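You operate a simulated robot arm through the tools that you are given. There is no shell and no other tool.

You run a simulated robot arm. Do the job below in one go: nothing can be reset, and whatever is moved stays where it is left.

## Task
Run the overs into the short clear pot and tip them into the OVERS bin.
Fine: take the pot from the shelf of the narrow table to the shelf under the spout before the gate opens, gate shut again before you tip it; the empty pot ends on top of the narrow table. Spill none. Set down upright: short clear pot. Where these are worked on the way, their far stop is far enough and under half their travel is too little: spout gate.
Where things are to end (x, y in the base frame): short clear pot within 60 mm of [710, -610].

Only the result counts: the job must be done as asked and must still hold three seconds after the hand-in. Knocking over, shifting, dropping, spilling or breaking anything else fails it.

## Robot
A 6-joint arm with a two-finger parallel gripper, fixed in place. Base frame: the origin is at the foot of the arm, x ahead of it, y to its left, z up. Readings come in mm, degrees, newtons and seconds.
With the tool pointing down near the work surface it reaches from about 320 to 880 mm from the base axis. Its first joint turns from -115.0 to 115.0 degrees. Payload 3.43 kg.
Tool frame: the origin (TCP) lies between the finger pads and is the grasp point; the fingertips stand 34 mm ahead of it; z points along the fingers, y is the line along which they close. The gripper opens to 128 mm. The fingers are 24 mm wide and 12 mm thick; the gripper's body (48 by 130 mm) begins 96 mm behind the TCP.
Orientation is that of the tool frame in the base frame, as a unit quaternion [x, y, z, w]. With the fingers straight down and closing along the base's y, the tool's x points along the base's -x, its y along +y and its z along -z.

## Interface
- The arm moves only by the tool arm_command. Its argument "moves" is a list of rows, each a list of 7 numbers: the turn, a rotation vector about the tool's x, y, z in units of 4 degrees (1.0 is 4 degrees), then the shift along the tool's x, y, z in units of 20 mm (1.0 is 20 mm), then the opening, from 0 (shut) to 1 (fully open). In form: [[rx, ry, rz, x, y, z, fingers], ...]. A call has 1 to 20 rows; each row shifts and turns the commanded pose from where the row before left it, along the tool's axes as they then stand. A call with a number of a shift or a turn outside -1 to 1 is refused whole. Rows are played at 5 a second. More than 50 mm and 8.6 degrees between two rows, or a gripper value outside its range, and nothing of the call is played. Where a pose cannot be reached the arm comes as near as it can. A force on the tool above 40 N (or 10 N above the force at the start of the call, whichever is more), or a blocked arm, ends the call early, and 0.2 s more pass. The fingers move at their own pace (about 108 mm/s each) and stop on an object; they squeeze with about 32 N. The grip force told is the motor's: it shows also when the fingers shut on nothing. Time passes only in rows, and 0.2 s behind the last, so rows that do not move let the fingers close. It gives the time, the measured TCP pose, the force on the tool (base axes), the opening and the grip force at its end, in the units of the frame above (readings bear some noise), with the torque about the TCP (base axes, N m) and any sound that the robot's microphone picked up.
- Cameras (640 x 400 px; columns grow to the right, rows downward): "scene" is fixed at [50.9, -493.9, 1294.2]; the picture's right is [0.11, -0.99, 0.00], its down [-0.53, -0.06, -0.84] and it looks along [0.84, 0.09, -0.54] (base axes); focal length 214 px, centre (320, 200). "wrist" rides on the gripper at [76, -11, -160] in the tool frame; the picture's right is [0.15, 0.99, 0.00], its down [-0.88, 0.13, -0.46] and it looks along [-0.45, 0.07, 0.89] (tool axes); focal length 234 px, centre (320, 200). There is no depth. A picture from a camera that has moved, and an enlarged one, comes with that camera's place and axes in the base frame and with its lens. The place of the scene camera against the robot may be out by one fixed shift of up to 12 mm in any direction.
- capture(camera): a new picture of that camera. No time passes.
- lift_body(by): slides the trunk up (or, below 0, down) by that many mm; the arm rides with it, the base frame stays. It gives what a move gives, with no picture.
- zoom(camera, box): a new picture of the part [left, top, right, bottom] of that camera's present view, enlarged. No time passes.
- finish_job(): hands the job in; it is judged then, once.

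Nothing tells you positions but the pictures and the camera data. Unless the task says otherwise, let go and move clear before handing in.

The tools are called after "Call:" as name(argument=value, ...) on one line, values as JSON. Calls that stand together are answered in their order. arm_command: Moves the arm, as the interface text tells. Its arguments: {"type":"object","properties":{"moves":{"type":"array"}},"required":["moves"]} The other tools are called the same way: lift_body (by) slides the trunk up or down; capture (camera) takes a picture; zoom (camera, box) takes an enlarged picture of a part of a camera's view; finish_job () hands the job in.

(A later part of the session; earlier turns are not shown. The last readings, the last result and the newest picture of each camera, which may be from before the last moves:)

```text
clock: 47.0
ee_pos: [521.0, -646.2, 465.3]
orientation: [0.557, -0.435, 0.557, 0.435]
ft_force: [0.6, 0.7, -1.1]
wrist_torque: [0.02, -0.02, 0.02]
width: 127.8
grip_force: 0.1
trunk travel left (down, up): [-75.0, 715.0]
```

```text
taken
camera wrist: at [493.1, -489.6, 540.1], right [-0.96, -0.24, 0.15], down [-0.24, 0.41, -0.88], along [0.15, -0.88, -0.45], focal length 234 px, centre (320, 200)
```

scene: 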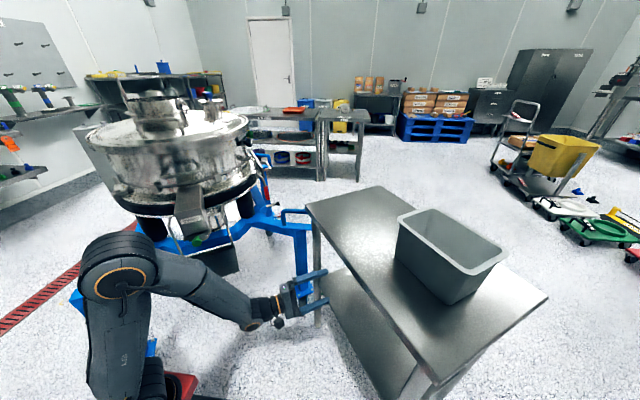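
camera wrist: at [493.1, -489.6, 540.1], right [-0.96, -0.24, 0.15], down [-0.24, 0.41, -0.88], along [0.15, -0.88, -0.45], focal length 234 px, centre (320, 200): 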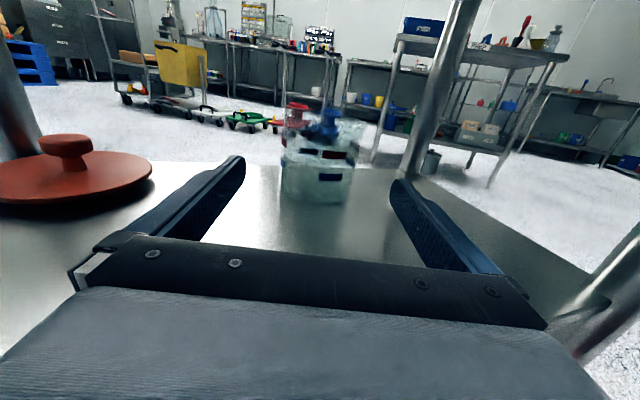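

The pot sits squarely between the fingers and the front mark projects exactly where predicted. I'll advance the last 112 mm.

Call:
arm_command(moves=[[0, 0, 0, 0, 0, 1, 1], [0, 0, 0, 0, 0, 1, 1], [0, 0, 0, 0, 0, 1, 1], [0, 0, 0, 0, 0, 1, 1], [0, 0, 0, 0, 0, 1, 1], [0, 0, 0, 0, 0, 0.63, 1]])

Call:
capture(camera="wrist")

```text
clock: 48.4
ee_pos: [549.9, -756.5, 464.0]
orientation: [0.556, -0.436, 0.557, 0.436]
ft_force: [-0.7, 0.6, 0.3]
wrist_torque: [0.02, -0.02, -0.01]
width: 127.8
grip_force: 0.0
trunk travel left (down, up): [-75.0, 715.0]
```

```text
taken
camera wrist: at [521.3, -599.4, 540.2], right [-0.96, -0.24, 0.15], down [-0.24, 0.41, -0.88], along [0.15, -0.88, -0.45], focal length 234 px, centre (320, 200)
```

wrist: 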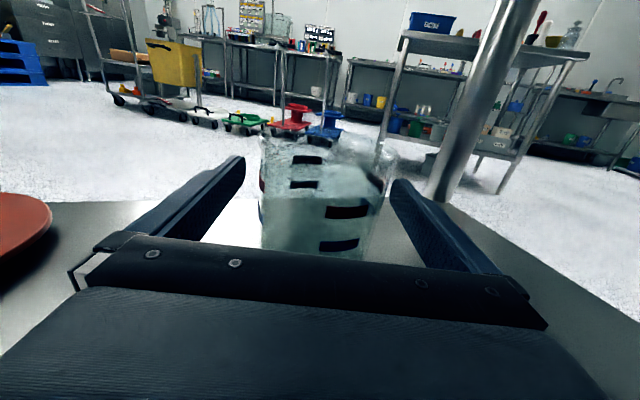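

The pot is between the fingers. I'll close the gripper and check the grip.

Call:
arm_command(moves=[[0, 0, 0, 0, 0, 0, 0], [0, 0, 0, 0, 0, 0, 0], [0, 0, 0, 0, 0, 0, 0], [0, 0, 0, 0, 0, 0, 0]])

Call:
capture(camera="wrist")

```text
clock: 49.4
ee_pos: [547.9, -757.8, 463.8]
orientation: [0.557, -0.436, 0.557, 0.436]
ft_force: [0.1, -0.1, 0.0]
wrist_torque: [-0.01, 0.0, 0.0]
width: 87.4
grip_force: 32.2
trunk travel left (down, up): [-75.0, 715.0]
```

```text
taken
camera wrist: at [521.1, -599.2, 540.2], right [-0.96, -0.24, 0.15], down [-0.24, 0.41, -0.88], along [0.15, -0.88, -0.45], focal length 234 px, centre (320, 200)
```

wrist: 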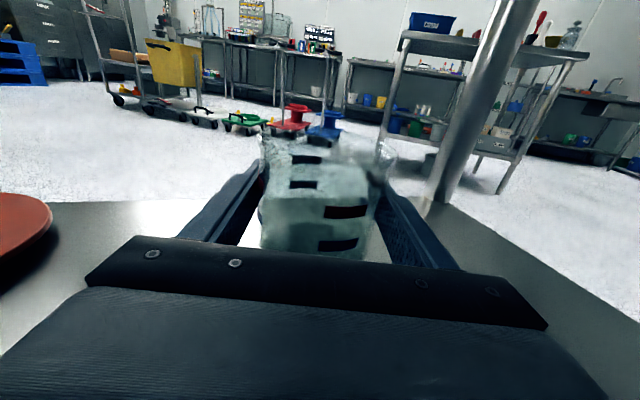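

The grip is good at 87 mm and 32 N. I'll lift the pot clear of the shelf and back straight out.

Call:
arm_command(moves=[[0, 0, 0, 0.5, 0, 0, 0], [0, 0, 0, 0.5, 0, 0, 0], [0, 0, 0, 0.5, 0, 0, 0], [0, 0, 0, 0, 0, -0.5, 0], [0, 0, 0, 0, 0, -0.8, 0], [0, 0, 0, 0, 0, -1, 0], [0, 0, 0, 0, 0, -1, 0], [0, 0, 0, 0, 0, -1, 0], [0, 0, 0, 0, 0, -1, 0], [0, 0, 0, 0, 0, -1, 0], [0, 0, 0, 0, 0, -1, 0], [0, 0, 0, 0, 0, -1, 0], [0, 0, 0, 0, 0, -1, 0], [0, 0, 0, 0, 0, -1, 0], [0, 0, 0, 0, 0, -1, 0], [0, 0, 0, 0, 0, -0.7, 0]])

Call:
capture(camera="wrist")

Call:
capture(camera="scene")

```text
clock: 52.8
ee_pos: [491.2, -523.4, 494.6]
orientation: [0.557, -0.435, 0.557, 0.435]
ft_force: [0.4, -0.6, 0.0]
wrist_torque: [0.02, 0.04, 0.0]
width: 88.7
grip_force: 32.0
trunk travel left (down, up): [-75.0, 715.0]
```

```text
taken
camera wrist: at [463.6, -366.3, 569.6], right [-0.96, -0.24, 0.15], down [-0.24, 0.41, -0.88], along [0.15, -0.88, -0.45], focal length 234 px, centre (320, 200)
```

wrist: 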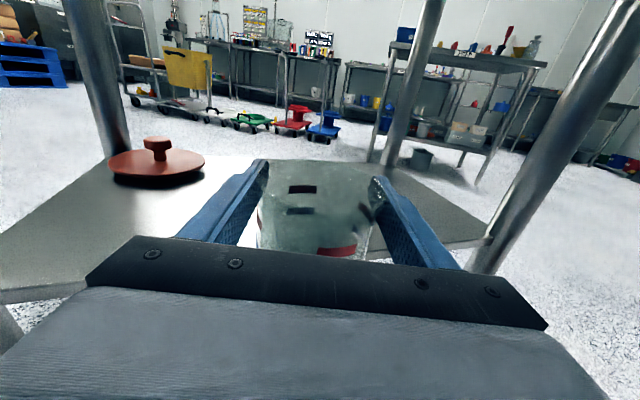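

```text
taken
```

scene: 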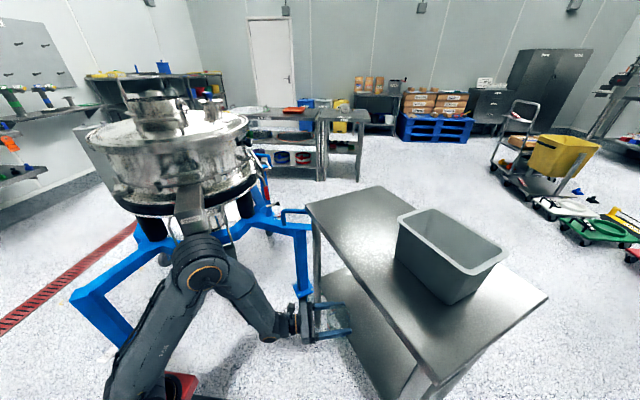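

The pot seems to sit lower in the fingers than when I gripped it. I'll zoom and let a moment pass to check whether it's slipping.

Call:
zoom(camera="wrist", box=[240, 150, 400, 260])

Call:
arm_command(moves=[[0, 0, 0, 0, 0, 0, 0], [0, 0, 0, 0, 0, 0, 0], [0, 0, 0, 0, 0, 0, 0], [0, 0, 0, 0, 0, 0, 0], [0, 0, 0, 0, 0, 0, 0]])

Call:
zoom(camera="wrist", box=[240, 150, 400, 260])

Call:
zoom(camera="scene", box=[260, 270, 380, 370])

```text
3.64 times, centred on (320, 205) of wrist
camera zoom: at [463.6, -366.3, 569.6], right [-0.96, -0.24, 0.15], down [-0.24, 0.41, -0.88], along [0.15, -0.88, -0.45], focal length 852 px, centre (320, 182)
```

zoom: 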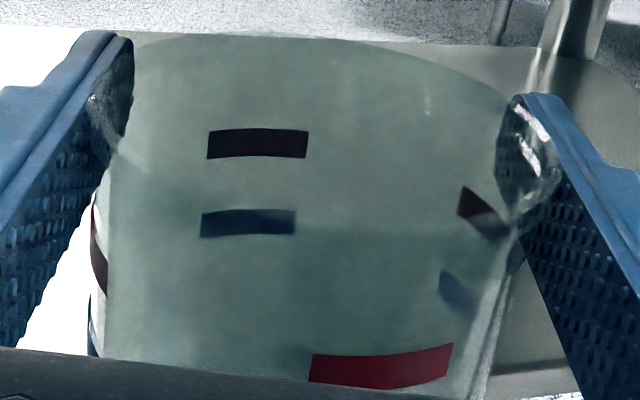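

```text
clock: 54.0
ee_pos: [491.4, -523.9, 494.3]
orientation: [0.557, -0.436, 0.557, 0.436]
ft_force: [-0.1, 0.6, 0.7]
wrist_torque: [-0.01, -0.01, 0.0]
width: 88.8
grip_force: 31.8
trunk travel left (down, up): [-75.0, 715.0]
```

```text
3.64 times, centred on (320, 205) of wrist
camera zoom: at [463.6, -366.5, 569.7], right [-0.96, -0.24, 0.15], down [-0.24, 0.41, -0.88], along [0.15, -0.88, -0.45], focal length 852 px, centre (320, 182)
```

zoom: 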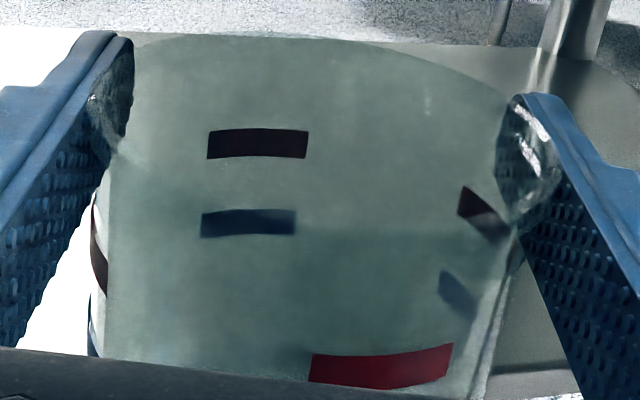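

```text
4.00 times, centred on (320, 320) of scene
camera zoom: at [50.9, -493.9, 1294.2], right [0.11, -0.99, 0.0], down [-0.53, -0.06, -0.84], along [0.84, 0.09, -0.54], focal length 858 px, centre (320, -280)
```

zoom: 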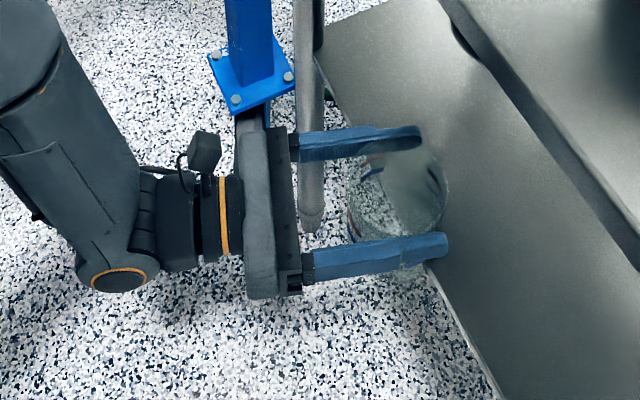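

The pot isn't creeping now, but it looks like the fingers slid up to its rim and I dragged it rather than lifted it. I'll push back in so it is fully over the shelf, then test with a small rise.

Call:
arm_command(moves=[[0, 0, 0, 0, 0, 0.5, 0], [0, 0, 0, 0, 0, 1, 0], [0, 0, 0, 0, 0, 1, 0], [0, 0, 0, 0, 0, 1, 0], [0, 0, 0, 0, 0, 0.5, 0]])

Call:
zoom(camera="wrist", box=[240, 150, 400, 260])

Call:
arm_command(moves=[[0, 0, 0, 0.15, 0, 0, 0], [0, 0, 0, 0.15, 0, 0, 0], [0, 0, 0, 0, 0, 0, 0]])

Call:
zoom(camera="wrist", box=[240, 150, 400, 260])

```text
clock: 55.2
ee_pos: [509.8, -602.2, 495.5]
orientation: [0.557, -0.435, 0.557, 0.435]
ft_force: [0.4, 0.2, -0.2]
wrist_torque: [-0.03, 0.03, 0.04]
width: 88.7
grip_force: 32.1
trunk travel left (down, up): [-75.0, 715.0]
```

```text
3.64 times, centred on (320, 205) of wrist
camera zoom: at [481.9, -444.1, 570.6], right [-0.96, -0.24, 0.15], down [-0.24, 0.41, -0.88], along [0.15, -0.88, -0.45], focal length 852 px, centre (320, 182)
```

zoom: 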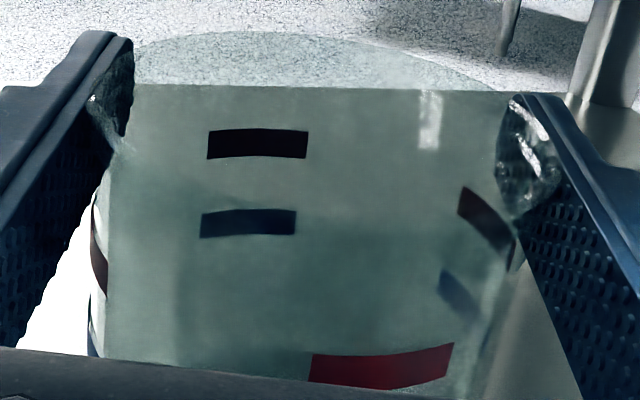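

```text
clock: 56.0
ee_pos: [510.4, -601.7, 501.2]
orientation: [0.558, -0.435, 0.557, 0.435]
ft_force: [0.5, 0.4, -0.8]
wrist_torque: [0.02, -0.01, 0.04]
width: 88.7
grip_force: 32.1
trunk travel left (down, up): [-75.0, 715.0]
```

```text
3.64 times, centred on (320, 205) of wrist
camera zoom: at [481.9, -444.1, 576.8], right [-0.96, -0.24, 0.15], down [-0.24, 0.41, -0.88], along [0.15, -0.88, -0.45], focal length 852 px, centre (320, 182)
```

zoom: 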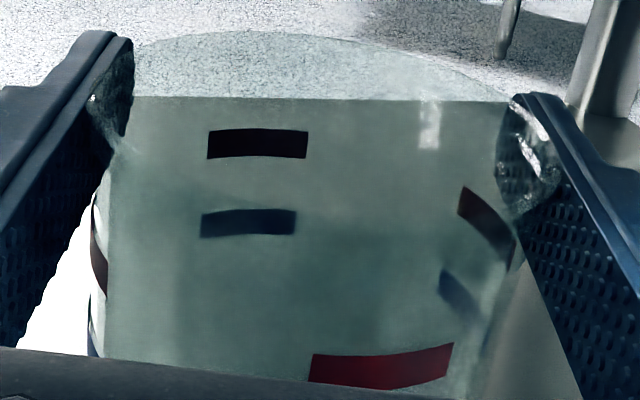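

The pot now rises with the hand. I'll raise it further and check whether it creeps.

Call:
arm_command(moves=[[0, 0, 0, 0.5, 0, 0, 0], [0, 0, 0, 0.5, 0, 0, 0], [0, 0, 0, 0, 0, 0, 0], [0, 0, 0, 0, 0, 0, 0], [0, 0, 0, 0, 0, 0, 0]])

Call:
zoom(camera="wrist", box=[240, 150, 400, 260])

Call:
zoom(camera="scene", box=[260, 270, 400, 390])

```text
clock: 57.2
ee_pos: [508.4, -602.7, 521.5]
orientation: [0.557, -0.436, 0.557, 0.436]
ft_force: [0.0, 0.9, -1.8]
wrist_torque: [0.02, 0.03, 0.05]
width: 88.8
grip_force: 32.2
trunk travel left (down, up): [-75.0, 715.0]
```

```text
3.64 times, centred on (320, 205) of wrist
camera zoom: at [481.6, -444.0, 596.8], right [-0.96, -0.24, 0.15], down [-0.24, 0.41, -0.88], along [0.15, -0.88, -0.45], focal length 852 px, centre (320, 182)
```

zoom: 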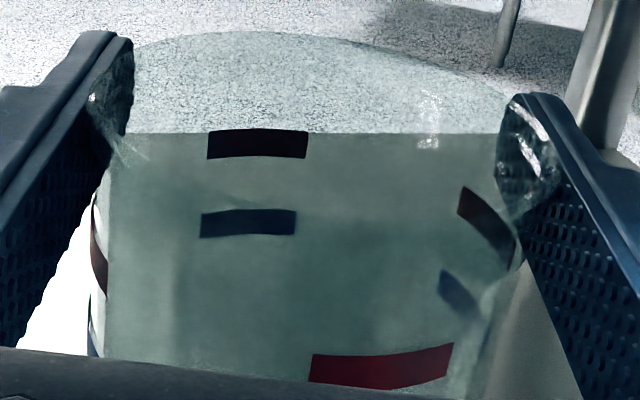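

```text
3.33 times, centred on (330, 330) of scene
camera zoom: at [50.9, -493.9, 1294.2], right [0.11, -0.99, 0.0], down [-0.53, -0.06, -0.84], along [0.84, 0.09, -0.54], focal length 715 px, centre (287, -233)
```

zoom: 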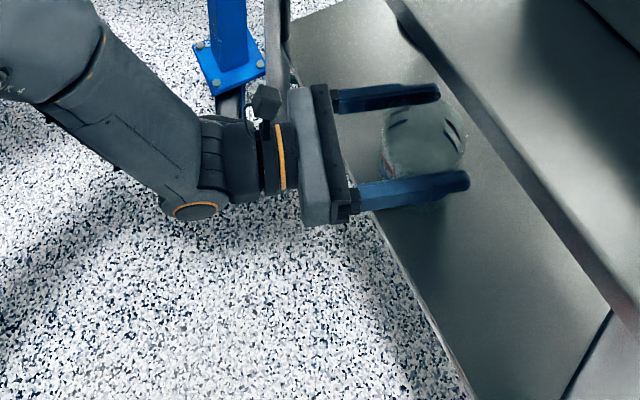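

The hold is steady, but my first mid-height grasp did slip the full 30 mm. I'll set the pot back on this shelf, regrip it lower, and do a tiny lift test to understand the friction.

Call:
arm_command(moves=[[0, 0, 0, -0.5, 0, 0, 0], [0, 0, 0, -0.5, 0, 0, 0], [0, 0, 0, -0.2, 0, 0, 0], [0, 0, 0, -0.1, 0, 0, 0], [0, 0, 0, 0, 0, 0, 0]])

Call:
zoom(camera="wrist", box=[240, 150, 400, 260])

```text
clock: 58.4
ee_pos: [508.6, -600.6, 494.8]
orientation: [0.557, -0.436, 0.557, 0.436]
ft_force: [0.1, 0.2, 0.0]
wrist_torque: [-0.01, 0.01, 0.0]
width: 88.5
grip_force: 31.9
trunk travel left (down, up): [-75.0, 715.0]
```

```text
3.64 times, centred on (320, 205) of wrist
camera zoom: at [481.1, -443.7, 570.0], right [-0.96, -0.24, 0.15], down [-0.24, 0.41, -0.88], along [0.15, -0.88, -0.45], focal length 852 px, centre (320, 182)
```

zoom: 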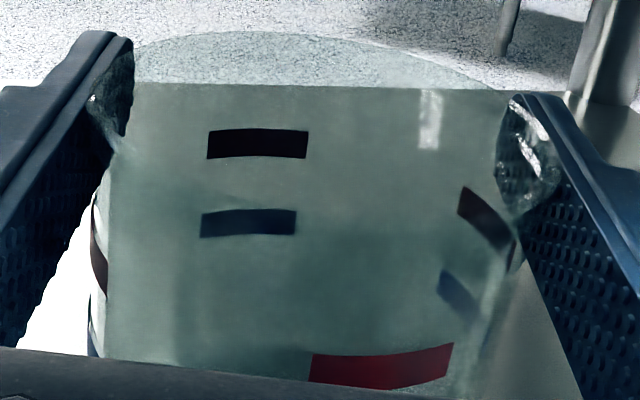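

The pot is back at shelf height. I'll open, lower to a mid-wall grasp, close again, and lift only 4 mm.

Call:
arm_command(moves=[[0, 0, 0, 0, 0, 0, 0.85], [0, 0, 0, 0, 0, 0, 0.85], [0, 0, 0, 0, 0, 0, 0.85], [0, 0, 0, -0.5, 0, 0, 0.85], [0, 0, 0, -0.5, 0, 0, 0.85], [0, 0, 0, -0.15, 0, 0, 0.85], [0, 0, 0, 0, 0, 0, 0.85]])

Call:
zoom(camera="wrist", box=[230, 120, 410, 260])

```text
clock: 60.0
ee_pos: [509.7, -602.0, 471.7]
orientation: [0.556, -0.435, 0.558, 0.436]
ft_force: [0.7, -0.3, -0.2]
wrist_torque: [-0.02, 0.0, 0.03]
width: 108.7
grip_force: 0.0
trunk travel left (down, up): [-75.0, 715.0]
```

```text
2.86 times, centred on (320, 190) of wrist
camera zoom: at [482.1, -444.4, 547.6], right [-0.96, -0.24, 0.15], down [-0.24, 0.41, -0.88], along [0.15, -0.88, -0.45], focal length 669 px, centre (320, 229)
```

zoom: 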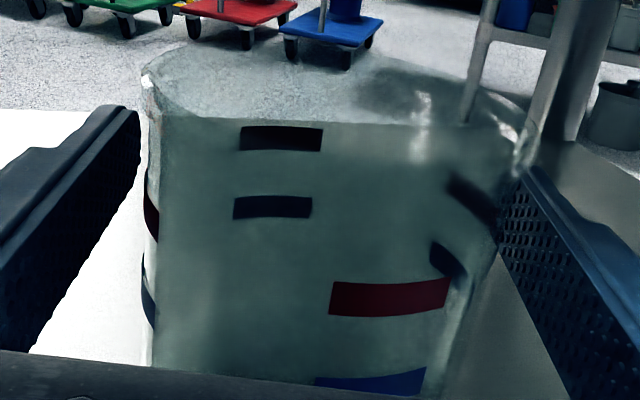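

The pot stands upright between the fingers. I'll close on the wall and do the small lift test.

Call:
arm_command(moves=[[0, 0, 0, 0, 0, 0, 0], [0, 0, 0, 0, 0, 0, 0], [0, 0, 0, 0, 0, 0, 0], [0, 0, 0, 0, 0, 0, 0], [0, 0, 0, 0, 0, 0, 0], [0, 0, 0, 0, 0, 0, 0]])

Call:
zoom(camera="wrist", box=[230, 120, 410, 260])

Call:
arm_command(moves=[[0, 0, 0, 0.2, 0, 0, 0], [0, 0, 0, 0.2, 0, 0, 0], [0, 0, 0, 0, 0, 0, 0]])

Call:
zoom(camera="wrist", box=[230, 120, 410, 260])

```text
clock: 61.4
ee_pos: [509.5, -603.4, 472.1]
orientation: [0.557, -0.436, 0.557, 0.436]
ft_force: [0.0, -0.6, 0.1]
wrist_torque: [0.0, -0.04, 0.04]
width: 87.8
grip_force: 32.0
trunk travel left (down, up): [-75.0, 715.0]
```

```text
2.86 times, centred on (320, 190) of wrist
camera zoom: at [482.1, -444.4, 547.8], right [-0.96, -0.24, 0.15], down [-0.24, 0.41, -0.88], along [0.15, -0.88, -0.45], focal length 669 px, centre (320, 229)
```

zoom: 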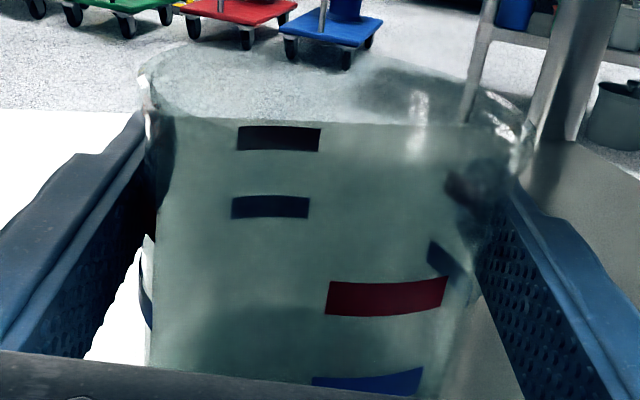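

```text
clock: 62.2
ee_pos: [509.2, -601.4, 480.1]
orientation: [0.557, -0.436, 0.557, 0.436]
ft_force: [0.3, 0.0, -2.3]
wrist_torque: [-0.03, -0.02, 0.0]
width: 88.0
grip_force: 31.7
trunk travel left (down, up): [-75.0, 715.0]
```

```text
2.86 times, centred on (320, 190) of wrist
camera zoom: at [482.3, -444.1, 556.0], right [-0.96, -0.24, 0.15], down [-0.24, 0.41, -0.88], along [0.15, -0.88, -0.45], focal length 669 px, centre (320, 229)
```

zoom: 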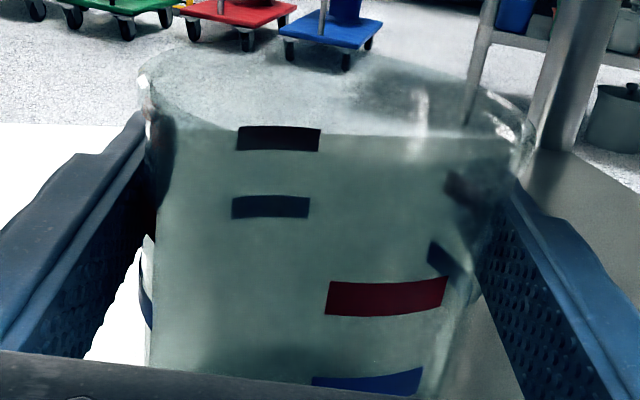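

This time the pot came up with the hand and a weight of about 2 N shows. I'll test a faster lift while still above the shelf.

Call:
arm_command(moves=[[0, 0, 0, 0.5, 0, 0, 0], [0, 0, 0, 0.5, 0, 0, 0], [0, 0, 0, 0, 0, 0, 0], [0, 0, 0, 0, 0, 0, 0]])

Call:
zoom(camera="wrist", box=[230, 120, 410, 260])

```text
clock: 63.2
ee_pos: [510.7, -602.3, 500.4]
orientation: [0.558, -0.436, 0.556, 0.436]
ft_force: [0.6, -0.7, -0.3]
wrist_torque: [0.0, -0.02, 0.0]
width: 87.9
grip_force: 31.8
trunk travel left (down, up): [-75.0, 715.0]
```

```text
2.86 times, centred on (320, 190) of wrist
camera zoom: at [482.8, -444.7, 575.5], right [-0.96, -0.24, 0.15], down [-0.24, 0.41, -0.88], along [0.15, -0.88, -0.45], focal length 669 px, centre (320, 229)
```

zoom: 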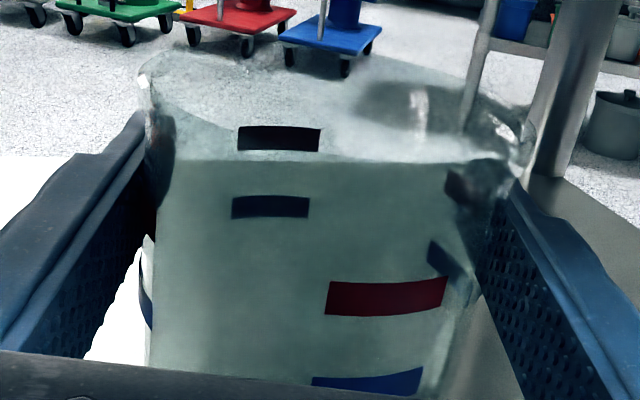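

The grip holds firmly now, with the base about 55 mm below the grasp line. I'll back out slowly and watch for slip.

Call:
arm_command(moves=[[0, 0, 0, 0, 0, -0.3, 0], [0, 0, 0, 0, 0, -0.5, 0], [0, 0, 0, 0, 0, -0.5, 0], [0, 0, 0, 0, 0, -0.5, 0], [0, 0, 0, 0, 0, -0.5, 0], [0, 0, 0, 0, 0, -0.5, 0], [0, 0, 0, 0, 0, -0.5, 0], [0, 0, 0, 0, 0, -0.5, 0], [0, 0, 0, 0, 0, -0.5, 0], [0, 0, 0, 0, 0, -0.5, 0], [0, 0, 0, 0, 0, -0.5, 0], [0, 0, 0, 0, 0, -0.5, 0], [0, 0, 0, 0, 0, -0.3, 0]])

Call:
capture(camera="wrist")

Call:
capture(camera="scene")

```text
clock: 66.0
ee_pos: [478.8, -483.0, 500.4]
orientation: [0.557, -0.436, 0.556, 0.436]
ft_force: [-0.2, 0.2, -0.5]
wrist_torque: [0.0, 0.0, -0.01]
width: 87.8
grip_force: 31.8
trunk travel left (down, up): [-75.0, 715.0]
```

```text
taken
camera wrist: at [452.0, -324.9, 576.1], right [-0.96, -0.24, 0.15], down [-0.24, 0.41, -0.88], along [0.15, -0.88, -0.45], focal length 234 px, centre (320, 200)
```

wrist: 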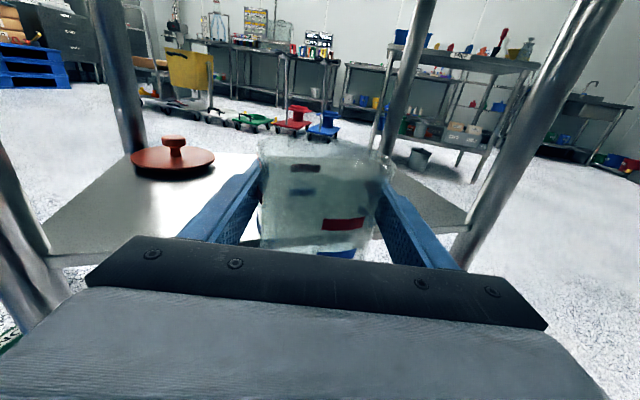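

```text
taken
```

scene: 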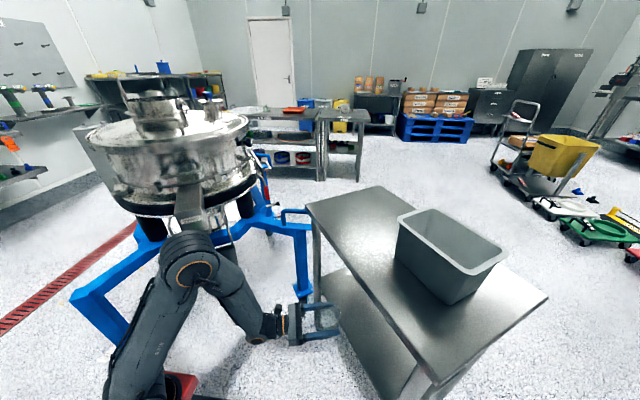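

The pot stays put in the grip. I'll back out a bit more and raise the trunk so the hand gets room to turn.

Call:
arm_command(moves=[[0, 0, 0, 0, 0, -0.5, 0], [0, 0, 0, 0, 0, -0.5, 0], [0, 0, 0, 0, 0, -0.5, 0], [0, 0, 0, 0, 0, -0.5, 0]])

Call:
lift_body(by=200)

Call:
capture(camera="scene")

Call:
capture(camera="wrist")

```text
clock: 67.0
ee_pos: [484.0, -458.4, 496.0]
orientation: [0.556, -0.436, 0.556, 0.437]
ft_force: [-0.2, 0.7, -1.4]
wrist_torque: [-0.04, 0.04, 0.04]
width: 87.6
grip_force: 32.3
out of reach, approached as far as the arm can: row 2, 3, 4
trunk travel left (down, up): [-75.0, 715.0]
```

```text
clock: 69.2
ee_pos: [485.8, -457.7, 695.2]
orientation: [0.557, -0.436, 0.557, 0.436]
ft_force: [-0.2, -0.1, -0.9]
wrist_torque: [0.04, 0.03, 0.04]
width: 87.8
grip_force: 32.3
trunk travel left (down, up): [-275.0, 515.0]
```

```text
taken
```

scene: 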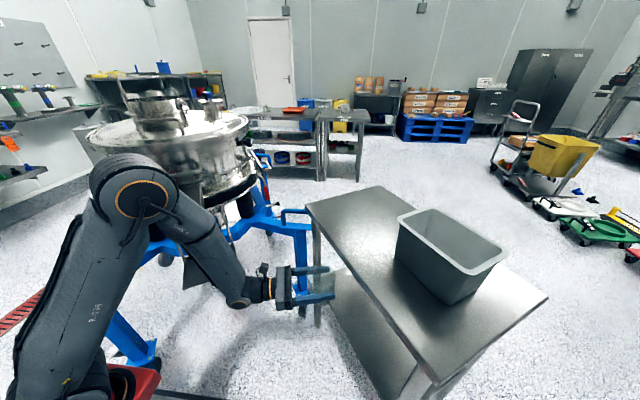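

```text
taken
camera wrist: at [458.2, -300.8, 771.3], right [-0.96, -0.24, 0.15], down [-0.24, 0.41, -0.88], along [0.15, -0.88, -0.45], focal length 234 px, centre (320, 200)
```

wrist: 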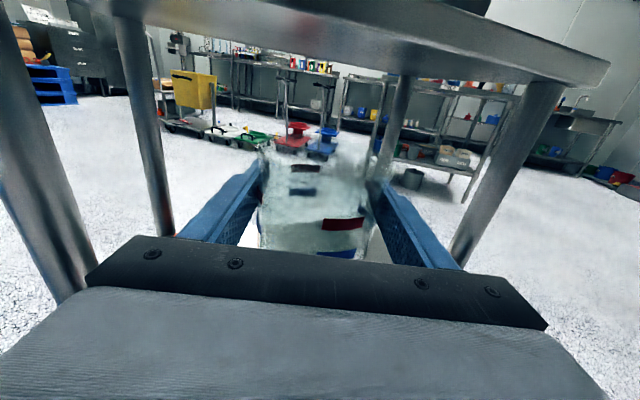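

The lift turned out to be purely vertical. The spout must be approached with the hand heading the other way, so I'll switch wrist posture while the pot is empty: tilt the hand down, spin it, then tilt up again.

Call:
arm_command(moves=[[0, -1, 0, 0.12, 0, 0, 0], [0, -1, 0, 0.12, 0, 0, 0], [0, -1, 0, 0.12, 0, 0, 0], [0, -1, 0, 0.12, 0, 0, 0], [0, -1, 0, 0.12, 0, 0, 0], [0, -1, 0, 0.1, 0, 0, 0], [0, -1, 0, 0.1, 0, 0, 0]])

Call:
arm_command(moves=[[0, -1, 0, -0.13, 0, -0.5, 0], [0, -1, 0, -0.16, 0, -0.48, 0], [0, -1, 0, -0.2, 0, -0.47, 0], [0, -1, 0, -0.23, 0, -0.45, 0], [0, -1, 0, -0.26, 0, -0.43, 0], [0, -1, 0, -0.29, 0, -0.41, 0], [0, -1, 0, -0.32, 0, -0.38, 0], [0, -1, 0, -0.34, 0, -0.36, 0], [0, -1, 0, -0.37, 0, -0.33, 0], [0, -1, 0, -0.39, 0, -0.31, 0], [0, -1, 0, -0.41, 0, -0.28, 0], [0, -1, 0, -0.43, 0, -0.25, 0], [0, -1, 0, -0.45, 0, -0.22, 0], [0, -1, 0, -0.47, 0, -0.19, 0], [0, -1, 0, -0.48, 0, -0.16, 0]])

Call:
capture(camera="scene")

Call:
capture(camera="wrist")

```text
clock: 70.8
ee_pos: [486.1, -460.7, 711.5]
orientation: [0.675, -0.528, 0.406, 0.317]
ft_force: [-0.1, 0.6, -0.4]
wrist_torque: [-0.05, 0.01, 0.0]
width: 87.6
grip_force: 32.2
trunk travel left (down, up): [-275.0, 515.0]
```

```text
clock: 74.0
ee_pos: [451.2, -319.4, 744.9]
orientation: [0.788, -0.616, 0.014, 0.011]
ft_force: [0.0, -0.3, -0.8]
wrist_torque: [-0.02, 0.02, 0.0]
width: 87.7
grip_force: 31.8
trunk travel left (down, up): [-275.0, 515.0]
```

```text
taken
```

scene: 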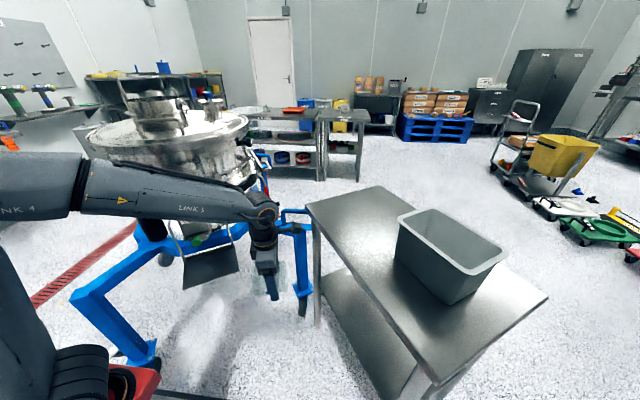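

```text
taken
camera wrist: at [478.8, -384.7, 906.2], right [-0.93, -0.38, 0.0], down [-0.34, 0.84, 0.43], along [-0.17, 0.39, -0.91], focal length 234 px, centre (320, 200)
```

wrist: 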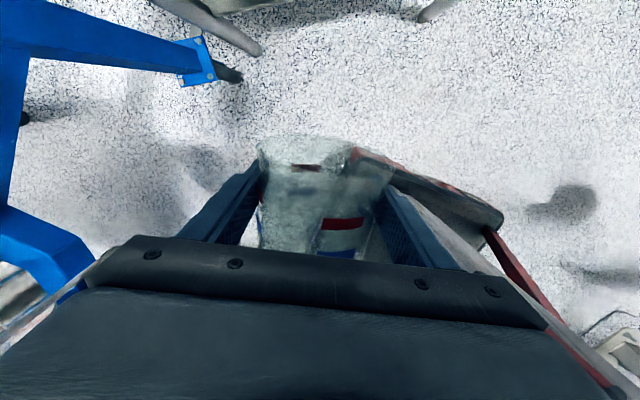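

The hand points straight down with the pot still secure. I'll spin it about the vertical toward the spout heading.

Call:
arm_command(moves=[[0, 0, 1, 0, 0, 0, 0], [0, 0, 1, 0, 0, 0, 0], [0, 0, 1, 0, 0, 0, 0], [0, 0, 1, 0, 0, 0, 0], [0, 0, 1, 0, 0, 0, 0], [0, 0, 1, 0, 0, 0, 0], [0, 0, 1, 0, 0, 0, 0], [0, 0, 1, 0, 0, 0, 0], [0, 0, 1, 0, 0, 0, 0], [0, 0, 1, 0, 0, 0, 0], [0, 0, 1, 0, 0, 0, 0], [0, 0, 1, 0, 0, 0, 0], [0, 0, 1, 0, 0, 0, 0], [0, 0, 1, 0, 0, 0, 0], [0, 0, 1, 0, 0, 0, 0], [0, 0, 1, 0, 0, 0, 0], [0, 0, 1, 0, 0, 0, 0], [0, 0, 1, 0, 0, 0, 0], [0, 0, 1, 0, 0, 0, 0], [0, 0, 1, 0, 0, 0, 0]])

Call:
arm_command(moves=[[0, 0, 1, 0, 0, 0, 0], [0, 0, 1, 0, 0, 0, 0], [0, 0, 1, 0, 0, 0, 0], [0, 0, 1, 0, 0, 0, 0], [0, 0, 1, 0, 0, 0, 0], [0, 0, 1, 0, 0, 0, 0], [0, 0, 1, 0, 0, 0, 0], [0, 0, 1, 0, 0, 0, 0], [0, 0, 1, 0, 0, 0, 0], [0, 0, 1, 0, 0, 0, 0], [0, 0, 1, 0, 0, 0, 0], [0, 0, 1, 0, 0, 0, 0], [0, 0, 1, 0, 0, 0, 0], [0, 0, 1, 0, 0, 0, 0], [0, 0, 1, 0, 0, 0, 0], [0, 0, 1, 0, 0, 0, 0], [0, 0, 1, 0, 0, 0, 0], [0, 0, 1, 0, 0, 0, 0], [0, 0, 1, 0, 0, 0, 0], [0, 0, 1, 0, 0, 0, 0]])

Call:
capture(camera="wrist")

Call:
capture(camera="scene")

```text
clock: 78.2
ee_pos: [451.0, -319.4, 744.3]
orientation: [-0.206, 0.978, -0.017, 0.001]
ft_force: [0.1, 0.0, -1.2]
wrist_torque: [-0.01, 0.04, -0.01]
width: 87.9
grip_force: 31.9
trunk travel left (down, up): [-275.0, 515.0]
```

```text
clock: 82.4
ee_pos: [450.7, -318.5, 744.7]
orientation: [0.471, 0.882, -0.014, 0.012]
ft_force: [1.0, 0.0, -0.6]
wrist_torque: [0.04, 0.03, 0.0]
width: 87.4
grip_force: 32.3
trunk travel left (down, up): [-275.0, 515.0]
```

```text
taken
camera wrist: at [398.4, -256.5, 901.4], right [0.74, 0.67, -0.02], down [0.59, -0.64, 0.48], along [0.31, -0.37, -0.88], focal length 234 px, centre (320, 200)
```

wrist: 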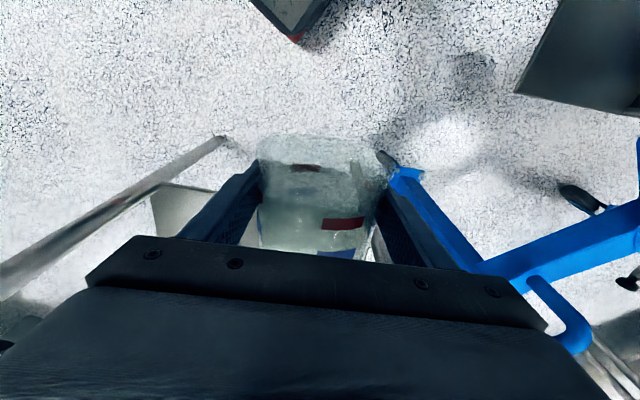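

```text
taken
```

scene: 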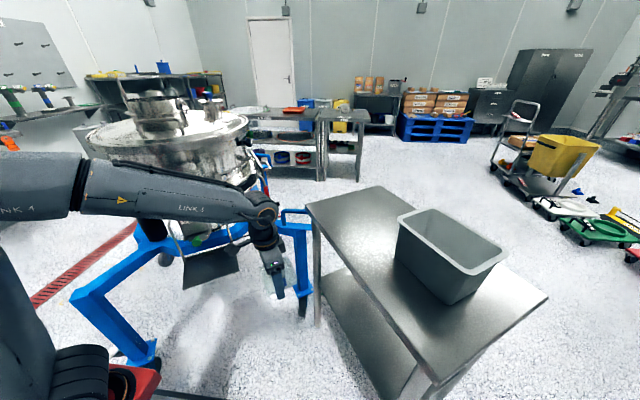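

The spin is going smoothly. I'll finish it to a heading of about 48° and look at the spout.

Call:
arm_command(moves=[[0, 0, 1, 0, 0, 0, 0], [0, 0, 1, 0, 0, 0, 0], [0, 0, 1, 0, 0, 0, 0], [0, 0, 1, 0, 0, 0, 0], [0, 0, 1, 0, 0, 0, 0], [0, 0, 1, 0, 0, 0, 0], [0, 0, 1, 0, 0, 0, 0], [0, 0, 1, 0, 0, 0, 0], [0, 0, 1, 0, 0, 0, 0], [0, 0, 1, 0, 0, 0, 0], [0, 0, 1, 0, 0, 0, 0], [0, 0, 1, 0, 0, 0, 0], [0, 0, 1, 0, 0, 0, 0], [0, 0, 1, 0, 0, 0, 0], [0, 0, 1, 0, 0, 0, 0], [0, 0, 1, 0, 0, 0, 0], [0, 0, 1, 0, 0, 0, 0], [0, 0, 1, 0, 0, 0, 0], [0, 0, 1, 0, 0, 0, 0]])

Call:
capture(camera="wrist")

Call:
capture(camera="scene")

```text
clock: 86.4
ee_pos: [449.8, -318.4, 744.0]
orientation: [0.914, 0.406, -0.003, 0.017]
ft_force: [-0.1, -1.0, -1.4]
wrist_torque: [-0.01, 0.0, 0.02]
width: 88.0
grip_force: 32.3
trunk travel left (down, up): [-275.0, 515.0]
```

```text
taken
camera wrist: at [492.2, -249.2, 902.4], right [0.83, -0.56, 0.03], down [-0.5, -0.72, 0.48], along [-0.25, -0.41, -0.88], focal length 234 px, centre (320, 200)
```

wrist: 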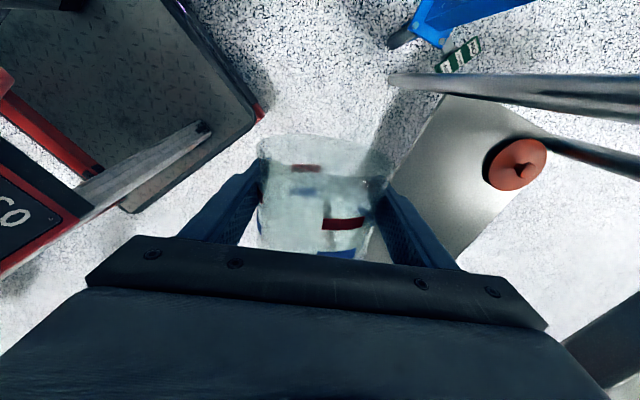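

```text
taken
```

scene: 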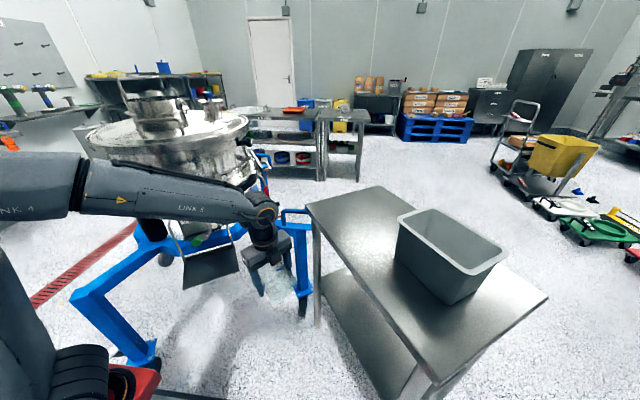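

Heading is right at 48°. I'll tilt the hand up to level so the pot is upright, pointing at the spout side.

Call:
arm_command(moves=[[0, 1, 0, 0, 0, 0, 0], [0, 1, 0, 0, 0, 0, 0], [0, 1, 0, 0, 0, 0, 0], [0, 1, 0, 0, 0, 0, 0], [0, 1, 0, 0, 0, 0, 0], [0, 1, 0, 0, 0, 0, 0], [0, 1, 0, 0, 0, 0, 0], [0, 1, 0, 0, 0, 0, 0], [0, 1, 0, 0, 0, 0, 0], [0, 1, 0, 0, 0, 0, 0], [0, 1, 0, 0, 0, 0, 0], [0, 1, 0, 0, 0, 0, 0]])

Call:
capture(camera="scene")

Call:
capture(camera="wrist")

```text
clock: 89.0
ee_pos: [450.8, -317.9, 744.3]
orientation: [0.836, 0.377, 0.369, -0.148]
ft_force: [0.4, 0.2, -0.7]
wrist_torque: [-0.03, -0.04, 0.03]
width: 87.8
grip_force: 32.1
trunk travel left (down, up): [-275.0, 515.0]
```

```text
taken
```

scene: 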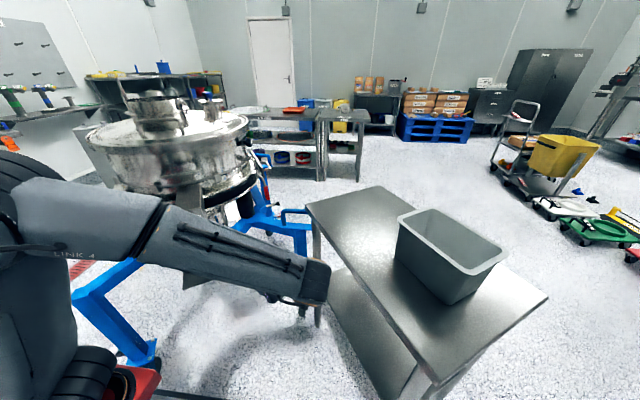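

```text
taken
camera wrist: at [395.4, -356.1, 908.4], right [0.8, -0.59, 0.14], down [-0.52, -0.79, -0.33], along [0.3, 0.19, -0.93], focal length 234 px, centre (320, 200)
```

wrist: 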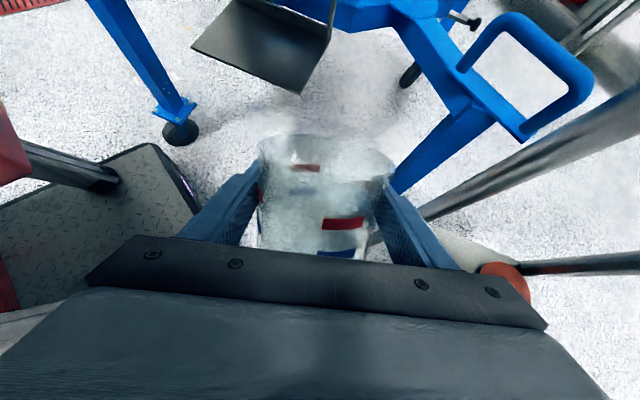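

The shelf under the spout is visible ahead and everything is clear. I'll complete the tilt to level with small corrections.

Call:
arm_command(moves=[[0, 1, 0, 0, 0, 0, 0], [0, 1, 0, 0, 0, 0, 0], [0, 1, 0, 0, 0, 0, 0], [0, 1, 0, 0, 0, 0.1, 0], [0, 1, 0, 0, 0, 0.2, 0], [0, 1, 0, 0, 0, 0.2, 0], [0, 1, 0, 0, 0, 0.2, 0], [0, 1, 0, 0, 0, 0.2, 0], [0, 1, 0, 0, 0, 0.2, 0], [0, 1, 0, 0, 0, 0.2, 0], [0, 0.77, 0.4, 0, 0, 0.2, 0]])

Call:
capture(camera="scene")

Call:
capture(camera="wrist")

```text
clock: 91.4
ee_pos: [469.8, -298.3, 735.3]
orientation: [0.647, 0.286, 0.647, -0.285]
ft_force: [0.1, -0.1, -0.7]
wrist_torque: [-0.01, 0.02, -0.02]
width: 87.9
grip_force: 32.2
trunk travel left (down, up): [-275.0, 515.0]
```

```text
taken
```

scene: 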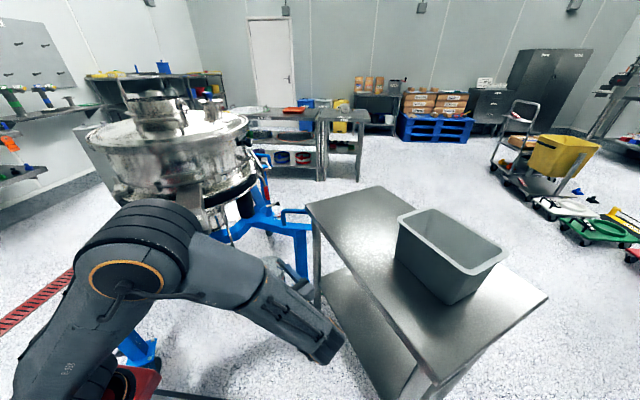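

```text
taken
camera wrist: at [354.1, -408.9, 811.4], right [0.73, -0.66, 0.15], down [-0.21, -0.43, -0.88], along [0.65, 0.61, -0.45], focal length 234 px, centre (320, 200)
```

wrist: 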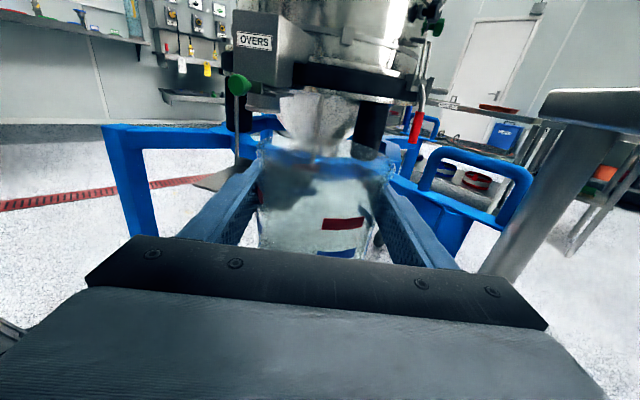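

The pot is upright and the spout, knob and shelf are all in the wrist view. I'll zoom in to measure them.

Call:
zoom(camera="wrist", box=[180, 0, 340, 110])

Call:
zoom(camera="wrist", box=[160, 90, 320, 220])

Call:
zoom(camera="scene", box=[150, 150, 270, 270])

```text
3.64 times, centred on (260, 55) of wrist
camera zoom: at [354.1, -408.9, 811.4], right [0.73, -0.66, 0.15], down [-0.21, -0.43, -0.88], along [0.65, 0.61, -0.45], focal length 852 px, centre (538, 727)
```

zoom: 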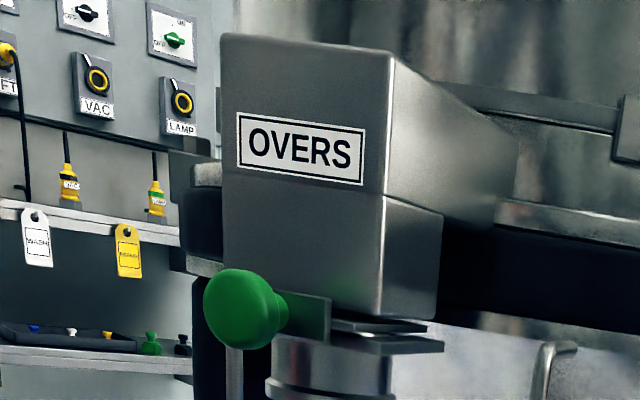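

```text
3.08 times, centred on (240, 155) of wrist
camera zoom: at [354.1, -408.9, 811.4], right [0.73, -0.66, 0.15], down [-0.21, -0.43, -0.88], along [0.65, 0.61, -0.45], focal length 720 px, centre (566, 338)
```

zoom: 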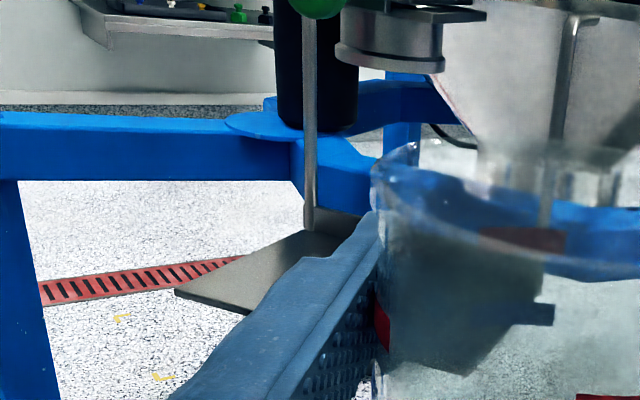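

```text
3.33 times, centred on (210, 210) of scene
camera zoom: at [50.9, -493.9, 1294.2], right [0.11, -0.99, 0.0], down [-0.53, -0.06, -0.84], along [0.84, 0.09, -0.54], focal length 715 px, centre (687, 167)
```

zoom: 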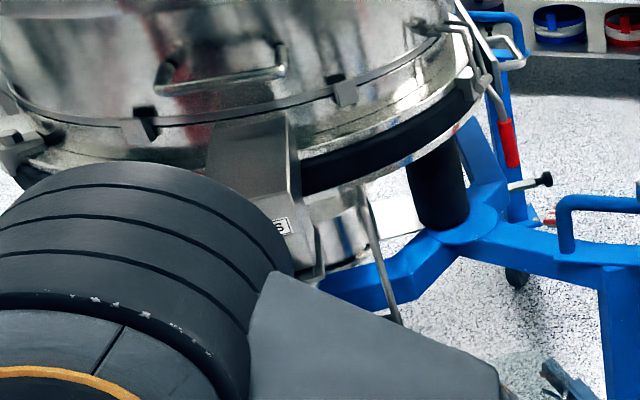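

Measurements agree well: knob at about (535, -29, 787), shelf top at about z 594 centred near (592, 7), and outlet above about (600, 12) at z 750. I'll raise the trunk so the arm can reach in closer to the base.

Call:
lift_body(by=250)

Call:
capture(camera="scene")

Call:
capture(camera="wrist")

```text
clock: 94.0
ee_pos: [470.8, -298.0, 985.3]
orientation: [0.647, 0.288, 0.646, -0.286]
ft_force: [0.5, 0.3, -0.3]
wrist_torque: [0.0, 0.01, 0.0]
width: 87.7
grip_force: 32.9
trunk travel left (down, up): [-525.0, 265.0]
```

```text
taken
```

scene: 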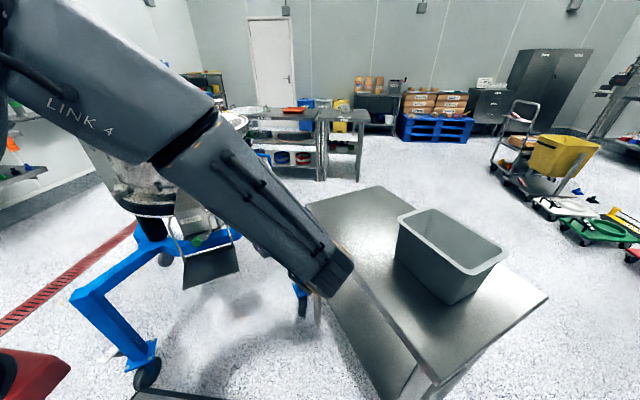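

```text
taken
camera wrist: at [354.8, -408.7, 1061.6], right [0.73, -0.66, 0.15], down [-0.21, -0.43, -0.88], along [0.65, 0.61, -0.45], focal length 234 px, centre (320, 200)
```

wrist: 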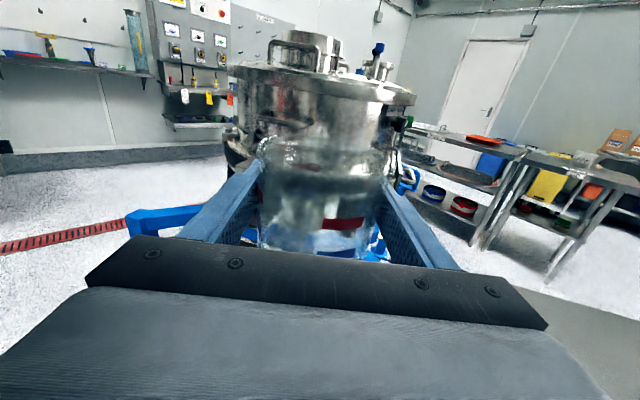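

The trunk is up. I'll bring the hand straight down to carrying height in front of the spout.

Call:
arm_command(moves=[[0, 0, 0, -0.5, 0, 0, 0], [0, 0, 0, -1, 0, 0, 0], [0, 0, 0, -1, 0, 0, 0], [0, 0, 0, -1, 0, 0, 0], [0, 0, 0, -1, 0, 0, 0], [0, 0, 0, -1, 0, 0, 0], [0, 0, 0, -1, 0, 0, 0], [0, 0, 0, -1, 0, 0, 0], [0, 0, 0, -1, 0, 0, 0], [0, 0, 0, -1, 0, 0, 0], [0, 0, 0, -1, 0, 0, 0], [0, 0, 0, -1, 0, 0, 0], [0, 0, 0, -1, 0, 0, 0], [0, 0, 0, -1, 0, 0, 0], [0, 0, 0, -1, 0, 0, 0], [0, 0, 0, -0.7, 0, 0, 0]])

Call:
capture(camera="scene")

Call:
capture(camera="wrist")

```text
clock: 97.4
ee_pos: [469.2, -296.4, 681.4]
orientation: [0.646, 0.288, 0.646, -0.287]
ft_force: [0.4, 1.0, -1.3]
wrist_torque: [-0.02, -0.02, -0.02]
width: 87.9
grip_force: 32.0
trunk travel left (down, up): [-525.0, 265.0]
```

```text
taken
```

scene: 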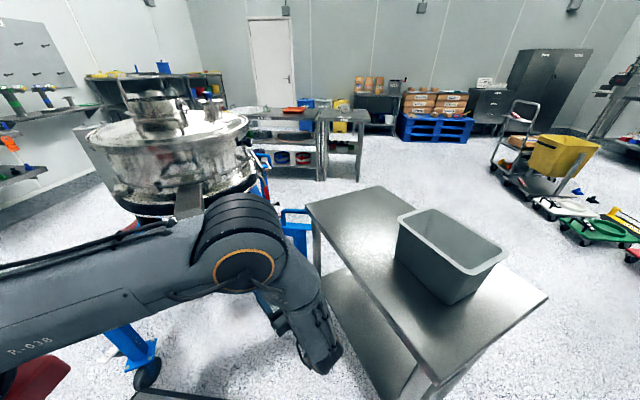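

```text
taken
camera wrist: at [353.8, -407.7, 757.1], right [0.73, -0.66, 0.15], down [-0.21, -0.43, -0.88], along [0.65, 0.61, -0.45], focal length 234 px, centre (320, 200)
```

wrist: 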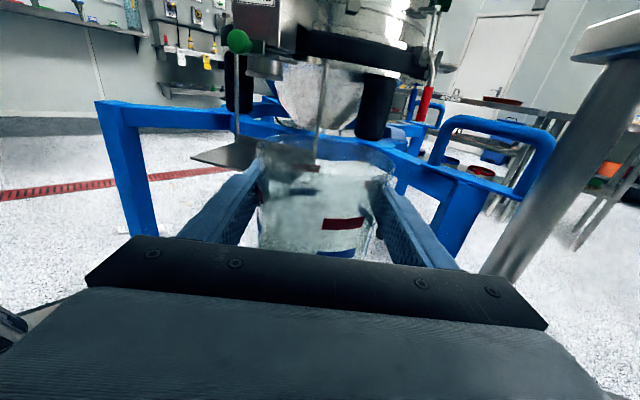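

Now the whole shelf and both hanger rods are visible. I'll zoom to measure shelf and outlet from here.

Call:
zoom(camera="wrist", box=[180, 20, 360, 190])

```text
2.35 times, centred on (270, 105) of wrist
camera zoom: at [353.8, -407.7, 757.1], right [0.73, -0.66, 0.15], down [-0.21, -0.43, -0.88], along [0.65, 0.61, -0.45], focal length 551 px, centre (438, 424)
```

zoom: 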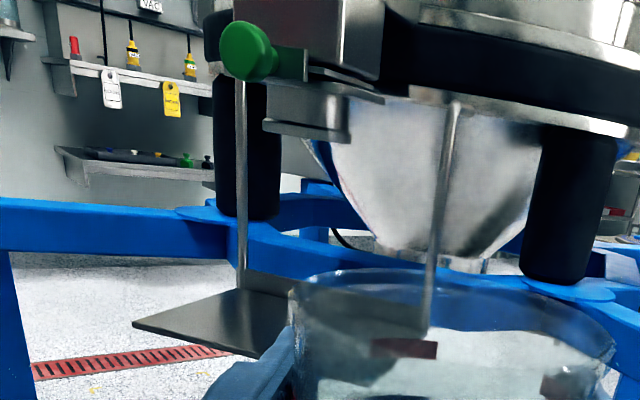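

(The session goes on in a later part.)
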